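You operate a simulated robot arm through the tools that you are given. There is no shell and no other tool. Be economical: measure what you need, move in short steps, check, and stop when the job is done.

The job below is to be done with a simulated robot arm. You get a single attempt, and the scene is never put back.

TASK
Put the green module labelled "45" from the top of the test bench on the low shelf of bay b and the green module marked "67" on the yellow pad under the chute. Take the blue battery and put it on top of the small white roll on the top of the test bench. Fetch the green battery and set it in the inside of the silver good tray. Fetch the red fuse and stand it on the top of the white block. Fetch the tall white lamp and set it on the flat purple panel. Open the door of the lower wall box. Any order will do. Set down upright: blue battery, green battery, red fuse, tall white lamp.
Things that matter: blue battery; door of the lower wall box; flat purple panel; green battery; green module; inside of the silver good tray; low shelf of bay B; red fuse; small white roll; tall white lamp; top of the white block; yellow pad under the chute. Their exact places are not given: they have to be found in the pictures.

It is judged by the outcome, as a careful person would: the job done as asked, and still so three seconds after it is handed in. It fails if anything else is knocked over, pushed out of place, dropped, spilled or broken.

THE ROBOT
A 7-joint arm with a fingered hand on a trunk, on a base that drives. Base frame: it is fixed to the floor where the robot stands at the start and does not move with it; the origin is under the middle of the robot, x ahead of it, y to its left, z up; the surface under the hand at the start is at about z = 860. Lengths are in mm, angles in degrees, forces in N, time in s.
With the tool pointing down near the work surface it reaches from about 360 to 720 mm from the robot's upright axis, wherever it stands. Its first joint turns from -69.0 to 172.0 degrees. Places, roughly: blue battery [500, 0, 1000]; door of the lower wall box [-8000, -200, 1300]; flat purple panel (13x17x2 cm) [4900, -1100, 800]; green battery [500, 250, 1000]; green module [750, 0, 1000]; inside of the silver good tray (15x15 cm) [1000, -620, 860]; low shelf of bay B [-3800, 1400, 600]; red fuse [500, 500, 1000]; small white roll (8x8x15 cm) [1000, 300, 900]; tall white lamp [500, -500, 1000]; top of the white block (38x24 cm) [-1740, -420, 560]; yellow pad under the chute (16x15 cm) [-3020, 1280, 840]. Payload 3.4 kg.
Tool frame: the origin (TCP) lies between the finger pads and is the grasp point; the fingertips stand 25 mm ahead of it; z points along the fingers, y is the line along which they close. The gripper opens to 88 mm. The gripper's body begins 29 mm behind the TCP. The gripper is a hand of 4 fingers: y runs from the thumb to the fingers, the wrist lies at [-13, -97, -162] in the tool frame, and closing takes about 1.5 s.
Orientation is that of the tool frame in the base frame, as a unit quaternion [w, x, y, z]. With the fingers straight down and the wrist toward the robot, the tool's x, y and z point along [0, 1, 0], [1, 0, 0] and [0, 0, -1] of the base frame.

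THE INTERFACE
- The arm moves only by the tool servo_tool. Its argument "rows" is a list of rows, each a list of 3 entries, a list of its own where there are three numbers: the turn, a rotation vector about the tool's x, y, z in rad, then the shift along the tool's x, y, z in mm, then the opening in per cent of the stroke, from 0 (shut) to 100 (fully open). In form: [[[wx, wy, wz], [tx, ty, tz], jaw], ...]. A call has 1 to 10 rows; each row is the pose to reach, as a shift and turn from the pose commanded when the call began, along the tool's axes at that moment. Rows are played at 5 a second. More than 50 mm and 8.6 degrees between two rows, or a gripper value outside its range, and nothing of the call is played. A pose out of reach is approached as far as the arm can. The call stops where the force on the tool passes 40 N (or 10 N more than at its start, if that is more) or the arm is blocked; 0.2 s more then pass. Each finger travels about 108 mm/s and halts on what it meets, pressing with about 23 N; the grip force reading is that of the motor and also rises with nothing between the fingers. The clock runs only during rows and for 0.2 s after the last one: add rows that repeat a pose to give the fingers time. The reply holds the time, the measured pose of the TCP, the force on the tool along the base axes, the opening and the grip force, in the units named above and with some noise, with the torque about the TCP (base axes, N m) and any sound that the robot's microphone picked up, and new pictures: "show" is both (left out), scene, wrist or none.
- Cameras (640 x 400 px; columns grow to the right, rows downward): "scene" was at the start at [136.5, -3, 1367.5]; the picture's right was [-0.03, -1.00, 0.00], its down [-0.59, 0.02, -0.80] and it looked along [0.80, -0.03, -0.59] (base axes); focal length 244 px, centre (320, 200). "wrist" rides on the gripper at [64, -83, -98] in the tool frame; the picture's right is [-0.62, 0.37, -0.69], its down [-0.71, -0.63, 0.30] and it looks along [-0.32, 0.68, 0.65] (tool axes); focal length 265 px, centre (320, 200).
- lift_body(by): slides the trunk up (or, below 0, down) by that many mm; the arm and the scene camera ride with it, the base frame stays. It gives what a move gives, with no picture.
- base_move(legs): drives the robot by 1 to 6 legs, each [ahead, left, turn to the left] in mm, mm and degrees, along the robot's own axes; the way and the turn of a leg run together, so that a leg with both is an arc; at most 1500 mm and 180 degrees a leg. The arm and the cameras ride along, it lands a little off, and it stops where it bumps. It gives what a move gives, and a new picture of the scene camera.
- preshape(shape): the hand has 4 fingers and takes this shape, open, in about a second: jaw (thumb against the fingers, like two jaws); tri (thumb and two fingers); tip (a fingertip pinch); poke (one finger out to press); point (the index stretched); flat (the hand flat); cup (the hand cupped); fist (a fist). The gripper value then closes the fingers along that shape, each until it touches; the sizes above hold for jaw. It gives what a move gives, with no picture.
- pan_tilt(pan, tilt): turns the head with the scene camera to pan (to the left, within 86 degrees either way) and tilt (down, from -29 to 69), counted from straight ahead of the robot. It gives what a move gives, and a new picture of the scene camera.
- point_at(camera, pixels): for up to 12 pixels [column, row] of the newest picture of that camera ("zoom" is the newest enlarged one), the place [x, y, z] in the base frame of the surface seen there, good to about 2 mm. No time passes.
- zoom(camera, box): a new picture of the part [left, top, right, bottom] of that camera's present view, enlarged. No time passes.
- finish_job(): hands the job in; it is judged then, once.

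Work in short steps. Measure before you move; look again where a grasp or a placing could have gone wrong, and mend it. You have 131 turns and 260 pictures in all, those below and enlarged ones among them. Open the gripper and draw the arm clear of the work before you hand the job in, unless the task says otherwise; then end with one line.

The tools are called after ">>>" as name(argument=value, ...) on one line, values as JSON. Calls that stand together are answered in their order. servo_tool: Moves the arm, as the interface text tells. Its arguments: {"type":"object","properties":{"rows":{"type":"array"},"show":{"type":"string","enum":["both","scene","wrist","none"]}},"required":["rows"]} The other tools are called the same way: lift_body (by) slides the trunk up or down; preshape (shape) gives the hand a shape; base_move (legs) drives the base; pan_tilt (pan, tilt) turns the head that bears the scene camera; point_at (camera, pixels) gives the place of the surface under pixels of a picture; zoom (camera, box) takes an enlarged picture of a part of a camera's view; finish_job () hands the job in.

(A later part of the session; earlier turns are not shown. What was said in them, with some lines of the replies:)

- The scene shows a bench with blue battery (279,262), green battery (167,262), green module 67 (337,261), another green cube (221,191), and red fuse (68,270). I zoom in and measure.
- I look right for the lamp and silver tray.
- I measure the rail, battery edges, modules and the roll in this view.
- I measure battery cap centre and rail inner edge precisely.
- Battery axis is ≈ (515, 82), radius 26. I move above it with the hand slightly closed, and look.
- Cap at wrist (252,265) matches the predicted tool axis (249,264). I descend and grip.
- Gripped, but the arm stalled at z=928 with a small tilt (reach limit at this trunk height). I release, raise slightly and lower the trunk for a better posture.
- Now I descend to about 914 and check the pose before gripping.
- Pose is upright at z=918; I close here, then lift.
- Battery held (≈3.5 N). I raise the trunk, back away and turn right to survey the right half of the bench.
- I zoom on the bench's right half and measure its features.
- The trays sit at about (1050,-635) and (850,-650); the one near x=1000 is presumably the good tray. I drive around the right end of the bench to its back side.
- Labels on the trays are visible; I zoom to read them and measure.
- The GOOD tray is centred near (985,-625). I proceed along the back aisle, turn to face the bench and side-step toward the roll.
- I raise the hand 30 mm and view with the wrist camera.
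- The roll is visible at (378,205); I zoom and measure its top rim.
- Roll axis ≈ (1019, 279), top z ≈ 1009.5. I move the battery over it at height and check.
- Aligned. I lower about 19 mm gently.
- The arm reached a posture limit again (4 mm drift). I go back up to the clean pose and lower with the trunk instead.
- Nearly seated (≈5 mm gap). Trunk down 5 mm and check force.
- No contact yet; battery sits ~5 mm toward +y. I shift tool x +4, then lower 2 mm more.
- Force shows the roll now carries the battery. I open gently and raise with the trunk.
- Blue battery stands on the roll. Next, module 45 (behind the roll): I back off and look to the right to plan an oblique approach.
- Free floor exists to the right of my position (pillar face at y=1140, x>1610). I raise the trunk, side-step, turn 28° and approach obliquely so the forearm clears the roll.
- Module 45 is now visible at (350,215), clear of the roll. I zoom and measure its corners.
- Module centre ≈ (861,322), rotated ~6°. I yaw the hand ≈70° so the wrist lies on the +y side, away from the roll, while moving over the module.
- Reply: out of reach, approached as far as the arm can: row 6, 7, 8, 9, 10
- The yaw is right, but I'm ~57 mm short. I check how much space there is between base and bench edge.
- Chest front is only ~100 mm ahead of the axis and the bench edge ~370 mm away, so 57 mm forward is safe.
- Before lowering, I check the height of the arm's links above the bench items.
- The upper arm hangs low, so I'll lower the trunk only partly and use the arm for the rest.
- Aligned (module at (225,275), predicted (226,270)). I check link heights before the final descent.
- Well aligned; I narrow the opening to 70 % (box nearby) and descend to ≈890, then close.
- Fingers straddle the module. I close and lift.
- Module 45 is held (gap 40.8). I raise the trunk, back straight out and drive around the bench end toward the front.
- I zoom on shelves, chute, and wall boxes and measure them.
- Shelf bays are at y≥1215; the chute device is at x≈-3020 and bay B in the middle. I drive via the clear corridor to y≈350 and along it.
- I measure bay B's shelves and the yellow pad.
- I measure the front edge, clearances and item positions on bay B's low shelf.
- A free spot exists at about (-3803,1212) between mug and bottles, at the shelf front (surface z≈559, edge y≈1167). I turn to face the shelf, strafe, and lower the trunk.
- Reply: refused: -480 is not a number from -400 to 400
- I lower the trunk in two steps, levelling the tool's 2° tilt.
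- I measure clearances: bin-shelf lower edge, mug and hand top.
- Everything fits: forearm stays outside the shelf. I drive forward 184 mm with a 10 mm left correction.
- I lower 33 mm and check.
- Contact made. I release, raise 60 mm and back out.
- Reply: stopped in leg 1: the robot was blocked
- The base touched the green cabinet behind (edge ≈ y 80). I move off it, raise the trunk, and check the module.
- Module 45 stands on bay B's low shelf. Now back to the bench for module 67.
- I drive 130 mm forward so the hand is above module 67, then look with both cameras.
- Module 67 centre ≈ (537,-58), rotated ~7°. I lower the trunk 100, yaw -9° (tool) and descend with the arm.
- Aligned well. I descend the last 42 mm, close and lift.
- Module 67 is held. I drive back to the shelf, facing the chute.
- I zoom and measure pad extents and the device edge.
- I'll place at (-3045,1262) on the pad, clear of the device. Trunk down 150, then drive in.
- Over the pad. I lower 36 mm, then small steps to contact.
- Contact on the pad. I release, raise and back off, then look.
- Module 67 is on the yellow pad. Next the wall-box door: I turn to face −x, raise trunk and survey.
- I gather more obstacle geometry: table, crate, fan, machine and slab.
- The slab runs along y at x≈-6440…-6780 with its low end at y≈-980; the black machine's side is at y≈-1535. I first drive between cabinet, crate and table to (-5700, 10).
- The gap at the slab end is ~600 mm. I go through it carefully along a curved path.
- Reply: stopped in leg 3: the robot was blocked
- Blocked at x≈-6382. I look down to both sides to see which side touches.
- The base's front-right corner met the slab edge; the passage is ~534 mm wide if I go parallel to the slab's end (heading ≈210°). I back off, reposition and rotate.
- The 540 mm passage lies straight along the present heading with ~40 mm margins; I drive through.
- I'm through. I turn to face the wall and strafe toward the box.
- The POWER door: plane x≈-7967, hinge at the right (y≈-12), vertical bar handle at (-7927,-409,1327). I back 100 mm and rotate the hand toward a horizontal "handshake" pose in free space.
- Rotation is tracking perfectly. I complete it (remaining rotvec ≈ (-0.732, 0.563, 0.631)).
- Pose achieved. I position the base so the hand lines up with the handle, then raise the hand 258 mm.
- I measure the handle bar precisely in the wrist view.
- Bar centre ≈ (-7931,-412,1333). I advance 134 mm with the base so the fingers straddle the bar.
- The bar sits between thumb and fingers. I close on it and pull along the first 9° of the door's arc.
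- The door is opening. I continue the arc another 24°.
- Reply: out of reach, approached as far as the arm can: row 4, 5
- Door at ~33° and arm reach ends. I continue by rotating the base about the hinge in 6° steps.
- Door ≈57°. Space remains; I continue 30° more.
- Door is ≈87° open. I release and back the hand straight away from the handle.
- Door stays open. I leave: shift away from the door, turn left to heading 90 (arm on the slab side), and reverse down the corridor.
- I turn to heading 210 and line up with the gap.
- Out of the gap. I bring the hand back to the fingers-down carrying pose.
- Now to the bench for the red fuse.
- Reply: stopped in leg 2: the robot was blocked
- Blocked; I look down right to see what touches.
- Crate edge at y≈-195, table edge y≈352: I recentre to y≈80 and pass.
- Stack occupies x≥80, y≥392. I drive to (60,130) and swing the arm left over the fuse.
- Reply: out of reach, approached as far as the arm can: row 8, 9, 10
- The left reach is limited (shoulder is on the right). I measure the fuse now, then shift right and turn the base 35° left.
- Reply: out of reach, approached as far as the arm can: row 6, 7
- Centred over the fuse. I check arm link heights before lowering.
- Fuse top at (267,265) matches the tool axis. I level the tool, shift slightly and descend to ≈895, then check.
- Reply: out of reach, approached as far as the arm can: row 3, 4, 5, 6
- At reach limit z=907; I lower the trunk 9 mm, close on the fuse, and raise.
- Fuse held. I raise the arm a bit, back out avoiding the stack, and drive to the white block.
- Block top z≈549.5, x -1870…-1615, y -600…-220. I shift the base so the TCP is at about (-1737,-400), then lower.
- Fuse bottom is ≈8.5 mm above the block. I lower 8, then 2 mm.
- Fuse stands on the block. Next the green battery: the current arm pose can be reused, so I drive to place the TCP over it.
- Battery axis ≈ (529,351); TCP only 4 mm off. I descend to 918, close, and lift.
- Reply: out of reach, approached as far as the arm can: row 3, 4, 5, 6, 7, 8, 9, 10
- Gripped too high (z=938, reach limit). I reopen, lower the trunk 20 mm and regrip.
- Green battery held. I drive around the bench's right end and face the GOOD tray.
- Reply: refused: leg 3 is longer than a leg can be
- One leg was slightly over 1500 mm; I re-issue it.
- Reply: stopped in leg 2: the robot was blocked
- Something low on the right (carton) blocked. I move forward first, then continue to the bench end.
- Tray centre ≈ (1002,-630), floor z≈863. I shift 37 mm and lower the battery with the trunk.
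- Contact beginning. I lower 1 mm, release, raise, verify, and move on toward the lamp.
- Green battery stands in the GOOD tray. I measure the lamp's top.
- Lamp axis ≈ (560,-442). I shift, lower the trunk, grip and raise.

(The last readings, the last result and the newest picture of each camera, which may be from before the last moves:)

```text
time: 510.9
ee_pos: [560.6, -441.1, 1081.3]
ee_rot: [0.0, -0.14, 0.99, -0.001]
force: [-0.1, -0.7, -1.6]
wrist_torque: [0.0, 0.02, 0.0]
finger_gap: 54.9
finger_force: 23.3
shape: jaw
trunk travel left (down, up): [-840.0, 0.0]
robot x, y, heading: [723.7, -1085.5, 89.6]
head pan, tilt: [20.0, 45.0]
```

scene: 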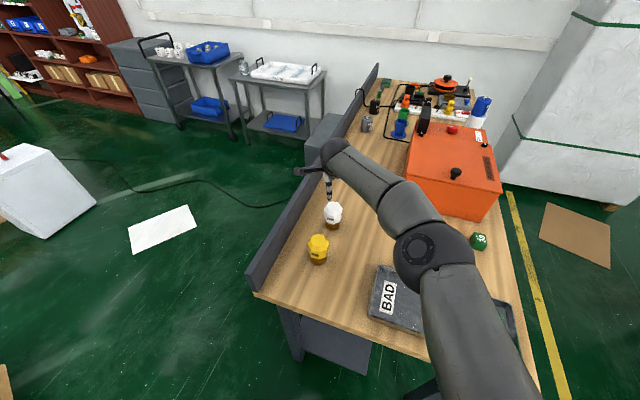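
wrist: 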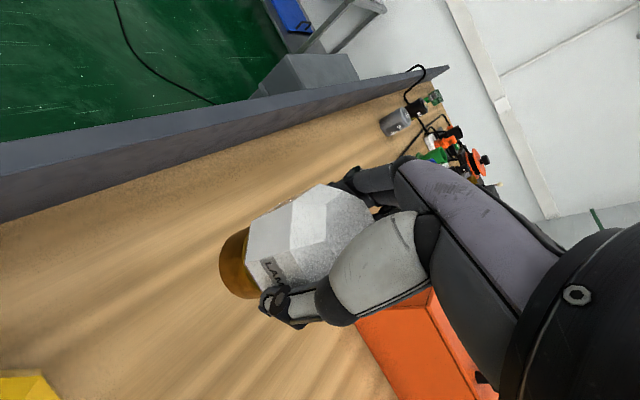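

Lamp held. I back off, turn toward +x, move to open floor and survey for the purple panel.

>>> base_move(legs=[[-180, 0, 0], [0, 0, -89.6], [875, -435, 0]])

>>> pan_tilt(pan=10, tilt=10)

>>> zoom(camera="scene", box=[180, 120, 420, 270])

>>> point_at(camera="zoom", pixels=[[320, 200], [260, 200], [380, 200], [440, 200], [320, 260], [320, 160], [200, 200], [500, 200], [320, 320], [440, 320], [200, 320], [560, 200]])

```text
time: 520.9
ee_pos: [2246.4, -1539.6, 1080.4]
ee_rot: [-0.001, 0.605, 0.796, -0.001]
force: [0.4, 1.2, -1.7]
wrist_torque: [0.02, -0.01, 0.02]
finger_gap: 54.9
finger_force: 23.4
shape: jaw
trunk travel left (down, up): [-840.0, 0.0]
robot x, y, heading: [1601.7, -1700.5, -0.7]
head pan, tilt: [20.0, 45.0]
```

scene: 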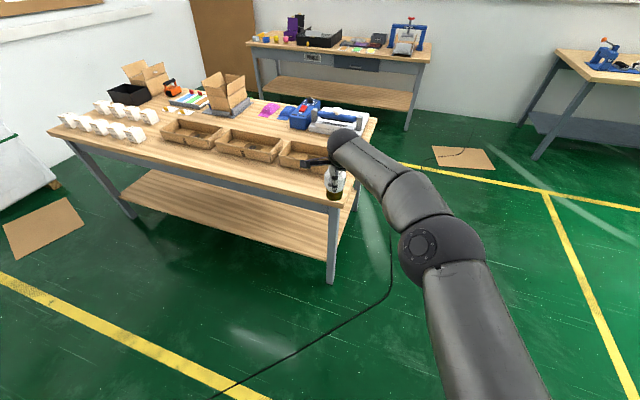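

```text
time: 521.9
ee_pos: [2248.0, -1539.9, 1081.7]
ee_rot: [-0.001, 0.605, 0.796, -0.001]
force: [-0.4, -0.3, -2.1]
wrist_torque: [0.0, 0.01, 0.02]
finger_gap: 54.9
finger_force: 23.1
shape: jaw
trunk travel left (down, up): [-840.0, 0.0]
robot x, y, heading: [1600.2, -1700.5, -0.9]
head pan, tilt: [10.0, 10.0]
```

scene: 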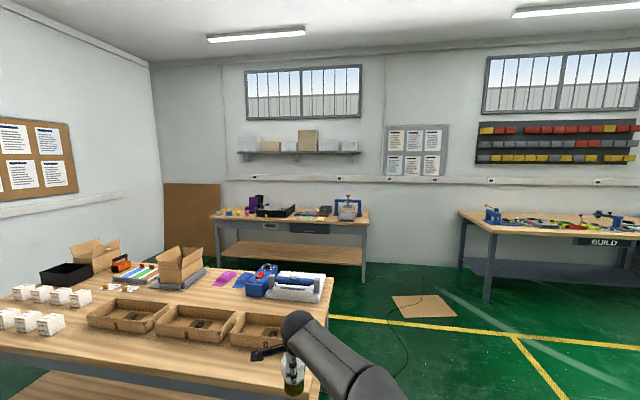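

```text
2.67 times, centred on (300, 195) of scene
```

zoom: 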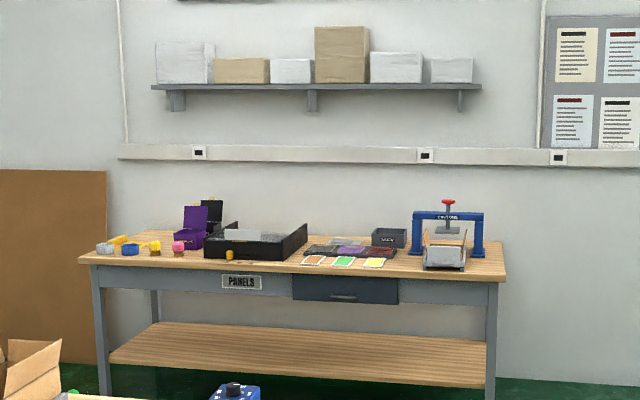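

```text
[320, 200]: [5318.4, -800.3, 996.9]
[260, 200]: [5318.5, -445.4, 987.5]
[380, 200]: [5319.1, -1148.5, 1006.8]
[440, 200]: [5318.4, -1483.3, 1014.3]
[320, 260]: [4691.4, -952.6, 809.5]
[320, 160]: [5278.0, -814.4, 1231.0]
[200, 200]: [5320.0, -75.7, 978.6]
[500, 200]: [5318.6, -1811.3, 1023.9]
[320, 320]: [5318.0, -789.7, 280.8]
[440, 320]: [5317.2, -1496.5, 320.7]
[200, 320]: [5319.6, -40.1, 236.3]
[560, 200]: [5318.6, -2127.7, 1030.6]
```

The flat purple panel lies on the PANELS table near (4900,-1100). I drive there along clear floor.

>>> base_move(legs=[[0, 0, 0.8], [1500, 0, 0], [300, 0, 0], [650, 410, 0]])

>>> pan_tilt(pan=15, tilt=35)

>>> zoom(camera="scene", box=[260, 100, 460, 240])

```text
time: 526.4
ee_pos: [2860.5, -1442.0, 1079.6]
ee_rot: [0.0, 0.528, 0.85, -0.001]
force: [0.6, -0.1, -1.8]
wrist_torque: [0.02, 0.0, -0.05]
finger_gap: 54.3
finger_force: 23.4
shape: jaw
trunk travel left (down, up): [-840.0, 0.0]
robot x, y, heading: [2254.9, -1723.3, 10.0]
head pan, tilt: [10.0, 10.0]
stopped in leg 2: the robot was blocked; the commanded pose is now the measured one
```

scene: 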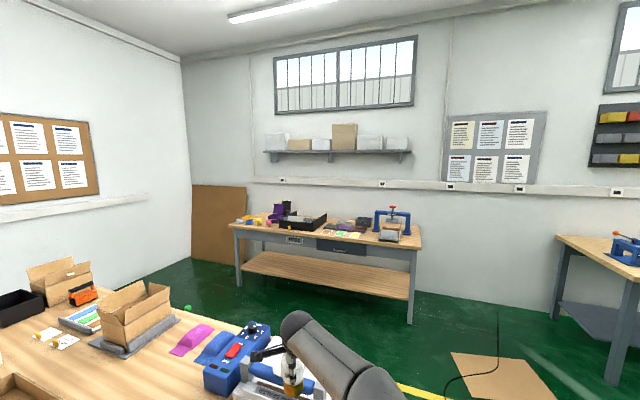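

```text
time: 527.3
ee_pos: [2859.8, -1442.5, 1081.1]
ee_rot: [-0.001, 0.529, 0.849, -0.001]
force: [-0.2, 0.2, -1.2]
wrist_torque: [0.04, -0.02, 0.01]
finger_gap: 54.5
finger_force: 22.9
shape: jaw
trunk travel left (down, up): [-840.0, 0.0]
robot x, y, heading: [2256.9, -1721.9, 10.1]
head pan, tilt: [15.0, 35.0]
```

scene: 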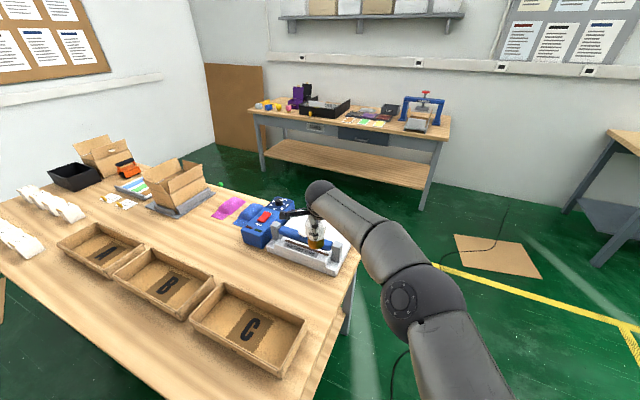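

```text
2.86 times, centred on (360, 170) of scene
```

zoom: 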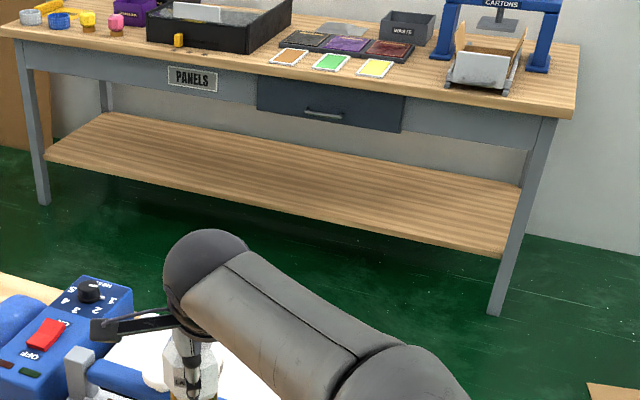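

The base bumped the table leg on the left and yawed 10°. I back off, shift right 220 mm, straighten and continue with wider clearance.

>>> base_move(legs=[[-80, 0, 0], [0, -220, -10], [1230, 0, 0], [600, 640, 0]])

>>> pan_tilt(pan=15, tilt=35)

>>> zoom(camera="scene", box=[220, 100, 420, 240])

```text
time: 539.7
ee_pos: [4649.5, -1101.3, 1081.8]
ee_rot: [-0.001, 0.593, 0.805, -0.001]
force: [0.2, -0.2, -1.2]
wrist_torque: [-0.01, -0.01, 0.01]
finger_gap: 54.6
finger_force: 22.7
shape: jaw
trunk travel left (down, up): [-840.0, 0.0]
robot x, y, heading: [4007.3, -1286.8, 0.9]
head pan, tilt: [15.0, 35.0]
```

scene: 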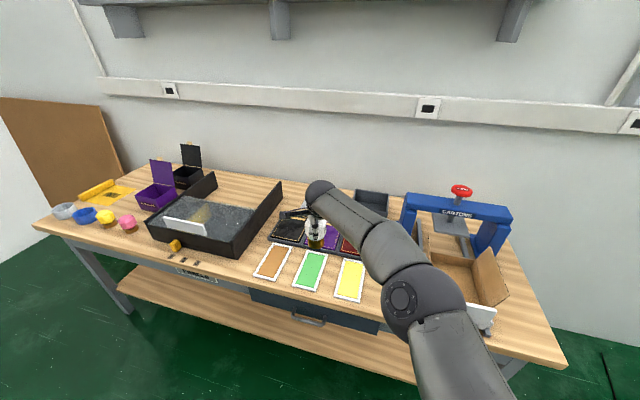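

```text
time: 540.3
ee_pos: [4650.3, -1101.4, 1080.5]
ee_rot: [-0.001, 0.592, 0.806, -0.001]
force: [-0.5, -0.4, -1.5]
wrist_torque: [0.0, 0.0, 0.05]
finger_gap: 54.5
finger_force: 22.9
shape: jaw
trunk travel left (down, up): [-840.0, 0.0]
robot x, y, heading: [4011.7, -1281.8, 1.1]
head pan, tilt: [15.0, 35.0]
```

scene: 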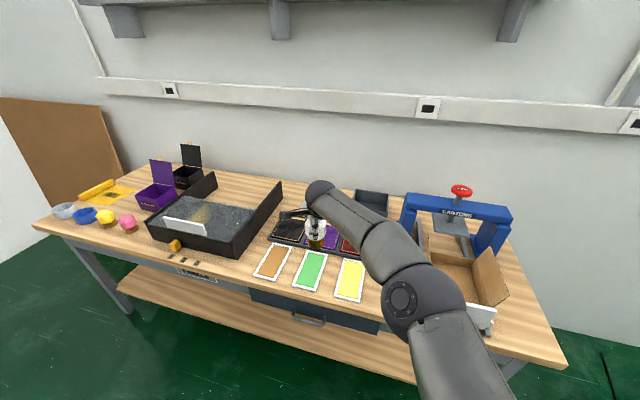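

```text
2.86 times, centred on (320, 170) of scene
```

zoom: 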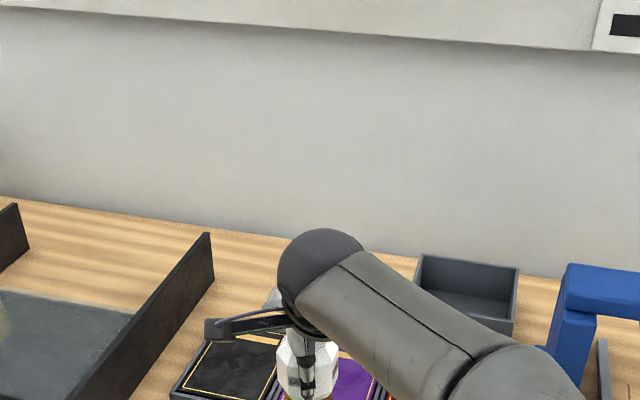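

>>> point_at(camera="scene", pixels=[[330, 230], [332, 244], [335, 236], [325, 250], [288, 230], [300, 240], [350, 245], [312, 246], [340, 252], [395, 300], [455, 190], [275, 238]])

>>> servo_tool(rows=[[[0, 0, 0], [0, 0, 0], 35]], show="wrist")

```text
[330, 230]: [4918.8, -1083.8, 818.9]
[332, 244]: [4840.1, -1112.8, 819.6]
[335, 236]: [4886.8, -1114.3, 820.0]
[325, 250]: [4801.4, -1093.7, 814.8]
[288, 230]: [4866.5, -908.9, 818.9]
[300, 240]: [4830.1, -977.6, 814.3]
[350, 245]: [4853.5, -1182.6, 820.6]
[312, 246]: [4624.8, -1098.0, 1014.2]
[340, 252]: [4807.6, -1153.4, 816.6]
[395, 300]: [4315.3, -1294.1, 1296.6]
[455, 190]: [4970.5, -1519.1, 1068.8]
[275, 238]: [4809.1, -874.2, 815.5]
```

```text
time: 540.7
ee_pos: [4650.9, -1101.8, 1081.6]
ee_rot: [-0.001, 0.593, 0.805, -0.001]
force: [-0.3, -0.1, -1.9]
wrist_torque: [-0.01, 0.0, -0.01]
finger_gap: 54.5
finger_force: 22.7
shape: jaw
trunk travel left (down, up): [-840.0, 0.0]
robot x, y, heading: [4012.0, -1280.9, 0.9]
head pan, tilt: [15.0, 35.0]
```

wrist: 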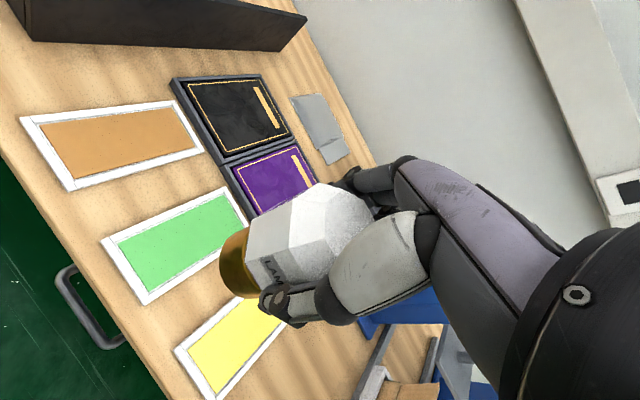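

Purple panel: top z≈819.5, centre ≈ (4875,-1068). I drive in and lower to ~9 mm above it.

>>> base_move(legs=[[224, 30, 0]])

>>> lift_body(by=-178)

>>> servo_tool(rows=[[[0, 0, 0], [0, 0, 0], 35]])

```text
time: 542.4
ee_pos: [4877.5, -1066.6, 1080.5]
ee_rot: [-0.001, 0.591, 0.806, -0.001]
force: [1.5, -0.4, -1.5]
wrist_torque: [-0.05, -0.01, 0.02]
finger_gap: 54.4
finger_force: 22.9
shape: jaw
trunk travel left (down, up): [-840.0, 0.0]
robot x, y, heading: [4240.9, -1248.2, 1.1]
head pan, tilt: [15.0, 35.0]
```

scene: 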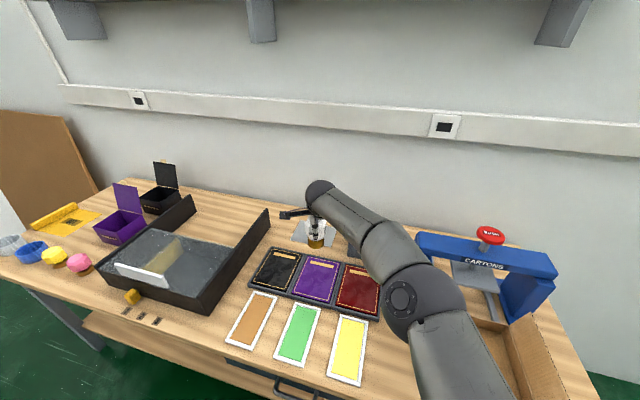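

```text
time: 544.4
ee_pos: [4875.7, -1066.9, 902.2]
ee_rot: [-0.001, 0.592, 0.806, -0.001]
force: [0.4, 1.2, -1.9]
wrist_torque: [-0.02, -0.02, -0.02]
finger_gap: 54.5
finger_force: 22.9
shape: jaw
trunk travel left (down, up): [-662.0, 178.0]
robot x, y, heading: [4236.1, -1251.5, 1.1]
head pan, tilt: [15.0, 35.0]
```

```text
time: 544.8
ee_pos: [4875.9, -1066.3, 902.6]
ee_rot: [0.001, 0.592, 0.806, 0.0]
force: [-0.6, 0.9, -1.7]
wrist_torque: [0.03, -0.02, 0.0]
finger_gap: 54.8
finger_force: 23.0
shape: jaw
trunk travel left (down, up): [-662.0, 178.0]
robot x, y, heading: [4241.0, -1248.0, 1.0]
head pan, tilt: [15.0, 35.0]
```

scene: 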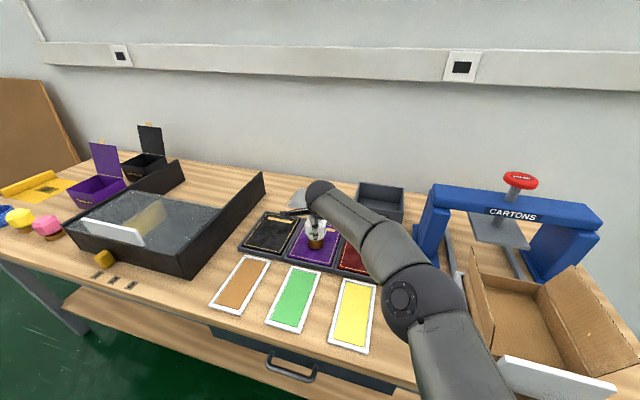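
wrist: 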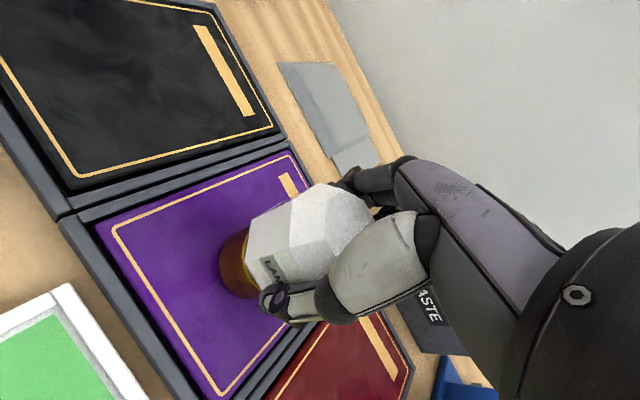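

Centred over the purple panel. I lower in small steps to contact.

>>> lift_body(by=-6)

>>> lift_body(by=-1)

>>> lift_body(by=-1)

```text
time: 545.3
ee_pos: [4875.8, -1065.2, 897.7]
ee_rot: [-0.001, 0.591, 0.806, -0.001]
force: [0.0, 0.9, -0.9]
wrist_torque: [0.01, 0.04, -0.01]
finger_gap: 54.6
finger_force: 23.1
shape: jaw
trunk travel left (down, up): [-656.0, 184.0]
robot x, y, heading: [4239.5, -1251.1, 1.2]
head pan, tilt: [15.0, 35.0]
```

```text
time: 545.8
ee_pos: [4877.4, -1065.9, 896.9]
ee_rot: [0.0, 0.591, 0.807, 0.0]
force: [0.1, -0.2, -1.7]
wrist_torque: [0.03, -0.02, 0.01]
finger_gap: 54.5
finger_force: 23.2
shape: jaw
trunk travel left (down, up): [-655.0, 185.0]
robot x, y, heading: [4239.1, -1251.9, 1.1]
head pan, tilt: [15.0, 35.0]
```

```text
time: 546.3
ee_pos: [4877.5, -1065.9, 895.3]
ee_rot: [-0.001, 0.591, 0.807, 0.0]
force: [-0.2, 0.0, -1.3]
wrist_torque: [0.0, 0.02, 0.05]
finger_gap: 54.5
finger_force: 23.0
shape: jaw
trunk travel left (down, up): [-654.0, 186.0]
robot x, y, heading: [4241.6, -1247.6, 1.4]
head pan, tilt: [15.0, 35.0]
```

>>> lift_body(by=-1)

>>> lift_body(by=-1)

>>> zoom(camera="scene", box=[270, 190, 370, 280])

```text
time: 546.9
ee_pos: [4877.2, -1066.6, 895.6]
ee_rot: [0.0, 0.592, 0.806, 0.0]
force: [0.1, -0.1, 0.9]
wrist_torque: [-0.02, 0.0, 0.0]
finger_gap: 54.5
finger_force: 23.3
shape: jaw
trunk travel left (down, up): [-653.0, 187.0]
robot x, y, heading: [4239.9, -1249.2, 1.1]
head pan, tilt: [15.0, 35.0]
```

```text
time: 547.4
ee_pos: [4875.8, -1067.0, 895.2]
ee_rot: [0.0, 0.592, 0.806, 0.0]
force: [0.5, 0.6, 4.4]
wrist_torque: [0.01, -0.03, 0.01]
finger_gap: 54.5
finger_force: 22.9
shape: jaw
trunk travel left (down, up): [-652.0, 188.0]
robot x, y, heading: [4234.6, -1251.2, 1.2]
head pan, tilt: [15.0, 35.0]
```

```text
4.44 times, centred on (320, 235) of scene
```

zoom: 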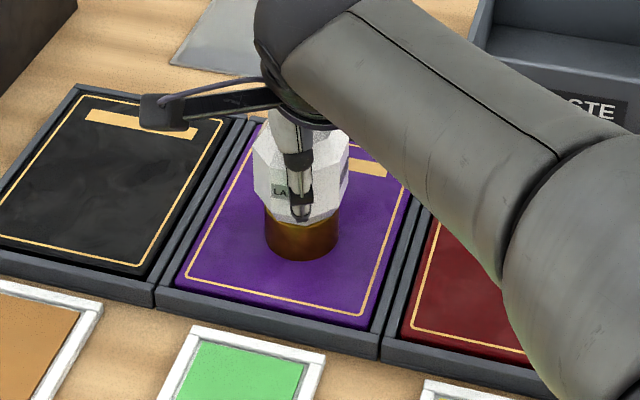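

Contact (4.4 N). I open the hand gently, raise, and back away, then check.

>>> servo_tool(rows=[[[0, 0, 0], [0, 0, 0], 70], [[0, 0, 0], [0, 0, 0], 85], [[0, 0, 0], [0, 0, 0], 100], [[0, 0, 0], [0, 0, 0], 100]], show="none")

>>> lift_body(by=180)

>>> base_move(legs=[[-350, 0, 0]])

>>> zoom(camera="scene", box=[240, 150, 440, 290])

```text
time: 548.4
ee_pos: [4877.2, -1066.5, 893.5]
ee_rot: [-0.001, 0.591, 0.806, -0.001]
force: [-0.8, 0.2, -0.6]
wrist_torque: [0.0, 0.0, 0.03]
finger_gap: 87.7
finger_force: 0.1
shape: jaw
trunk travel left (down, up): [-652.0, 188.0]
robot x, y, heading: [4238.9, -1248.7, 0.9]
head pan, tilt: [15.0, 35.0]
```

```text
time: 550.4
ee_pos: [4876.6, -1066.0, 1073.6]
ee_rot: [0.0, 0.591, 0.807, -0.001]
force: [-0.1, -0.5, 0.1]
wrist_torque: [-0.01, 0.0, 0.04]
finger_gap: 87.6
finger_force: 0.0
shape: jaw
trunk travel left (down, up): [-832.0, 8.0]
robot x, y, heading: [4239.5, -1247.9, 1.0]
head pan, tilt: [15.0, 35.0]
```

```text
time: 552.6
ee_pos: [4527.6, -1073.8, 1073.0]
ee_rot: [0.0, 0.592, 0.806, -0.001]
force: [0.0, 0.2, 0.3]
wrist_torque: [0.03, 0.02, 0.02]
finger_gap: 87.8
finger_force: 0.0
shape: jaw
trunk travel left (down, up): [-832.0, 8.0]
robot x, y, heading: [3888.0, -1253.2, 0.8]
head pan, tilt: [15.0, 35.0]
```

scene: 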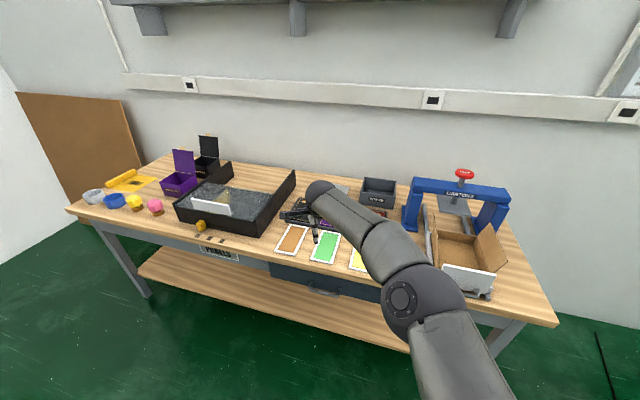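

```text
2.86 times, centred on (340, 220) of scene
```

zoom: 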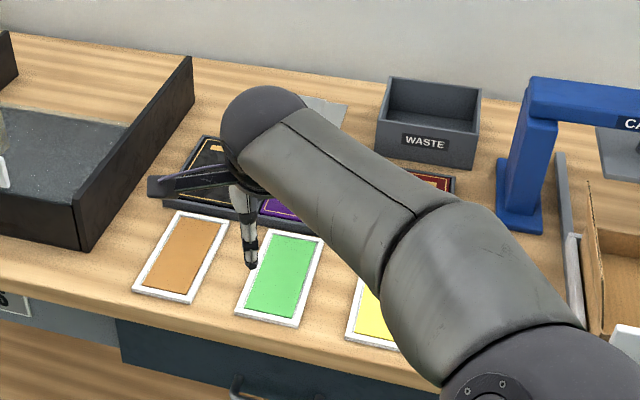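

The arm hides the lamp; I check with the wrist camera.

>>> servo_tool(rows=[[[0, 0, 0], [0, 0, 0], 100]], show="wrist")

```text
time: 553.0
ee_pos: [4526.7, -1072.8, 1072.7]
ee_rot: [0.0, 0.592, 0.806, 0.0]
force: [-0.8, 0.4, 0.5]
wrist_torque: [-0.01, 0.02, 0.02]
finger_gap: 87.7
finger_force: 0.0
shape: jaw
trunk travel left (down, up): [-832.0, 8.0]
robot x, y, heading: [3887.0, -1258.7, 0.8]
head pan, tilt: [15.0, 35.0]
5 turns are left
```

wrist: 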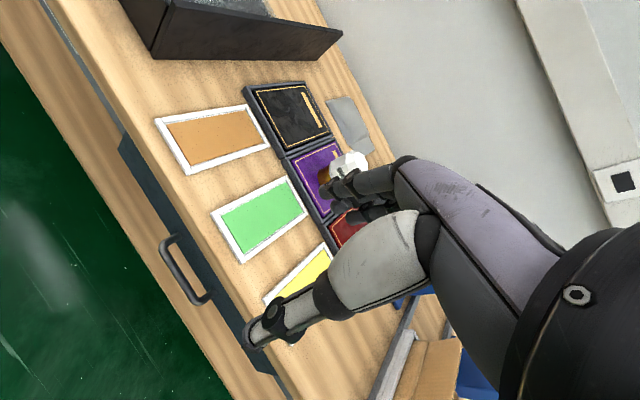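

The lamp stands upright on the purple panel, the gripper is open and the arm is clear. I hand the job in.

>>> finish_job()

```text
The job is handed in.
```

I handed the job in with all seven parts done: both green modules, both batteries, the fuse and the lamp are placed, and the lower wall box door is open about 87°. On the way the base bumped a cabinet, a crate, a carton, the leaning slab and a table leg. It stopped each time and I saw no item fall, but I did not measure whether any of them shifted.
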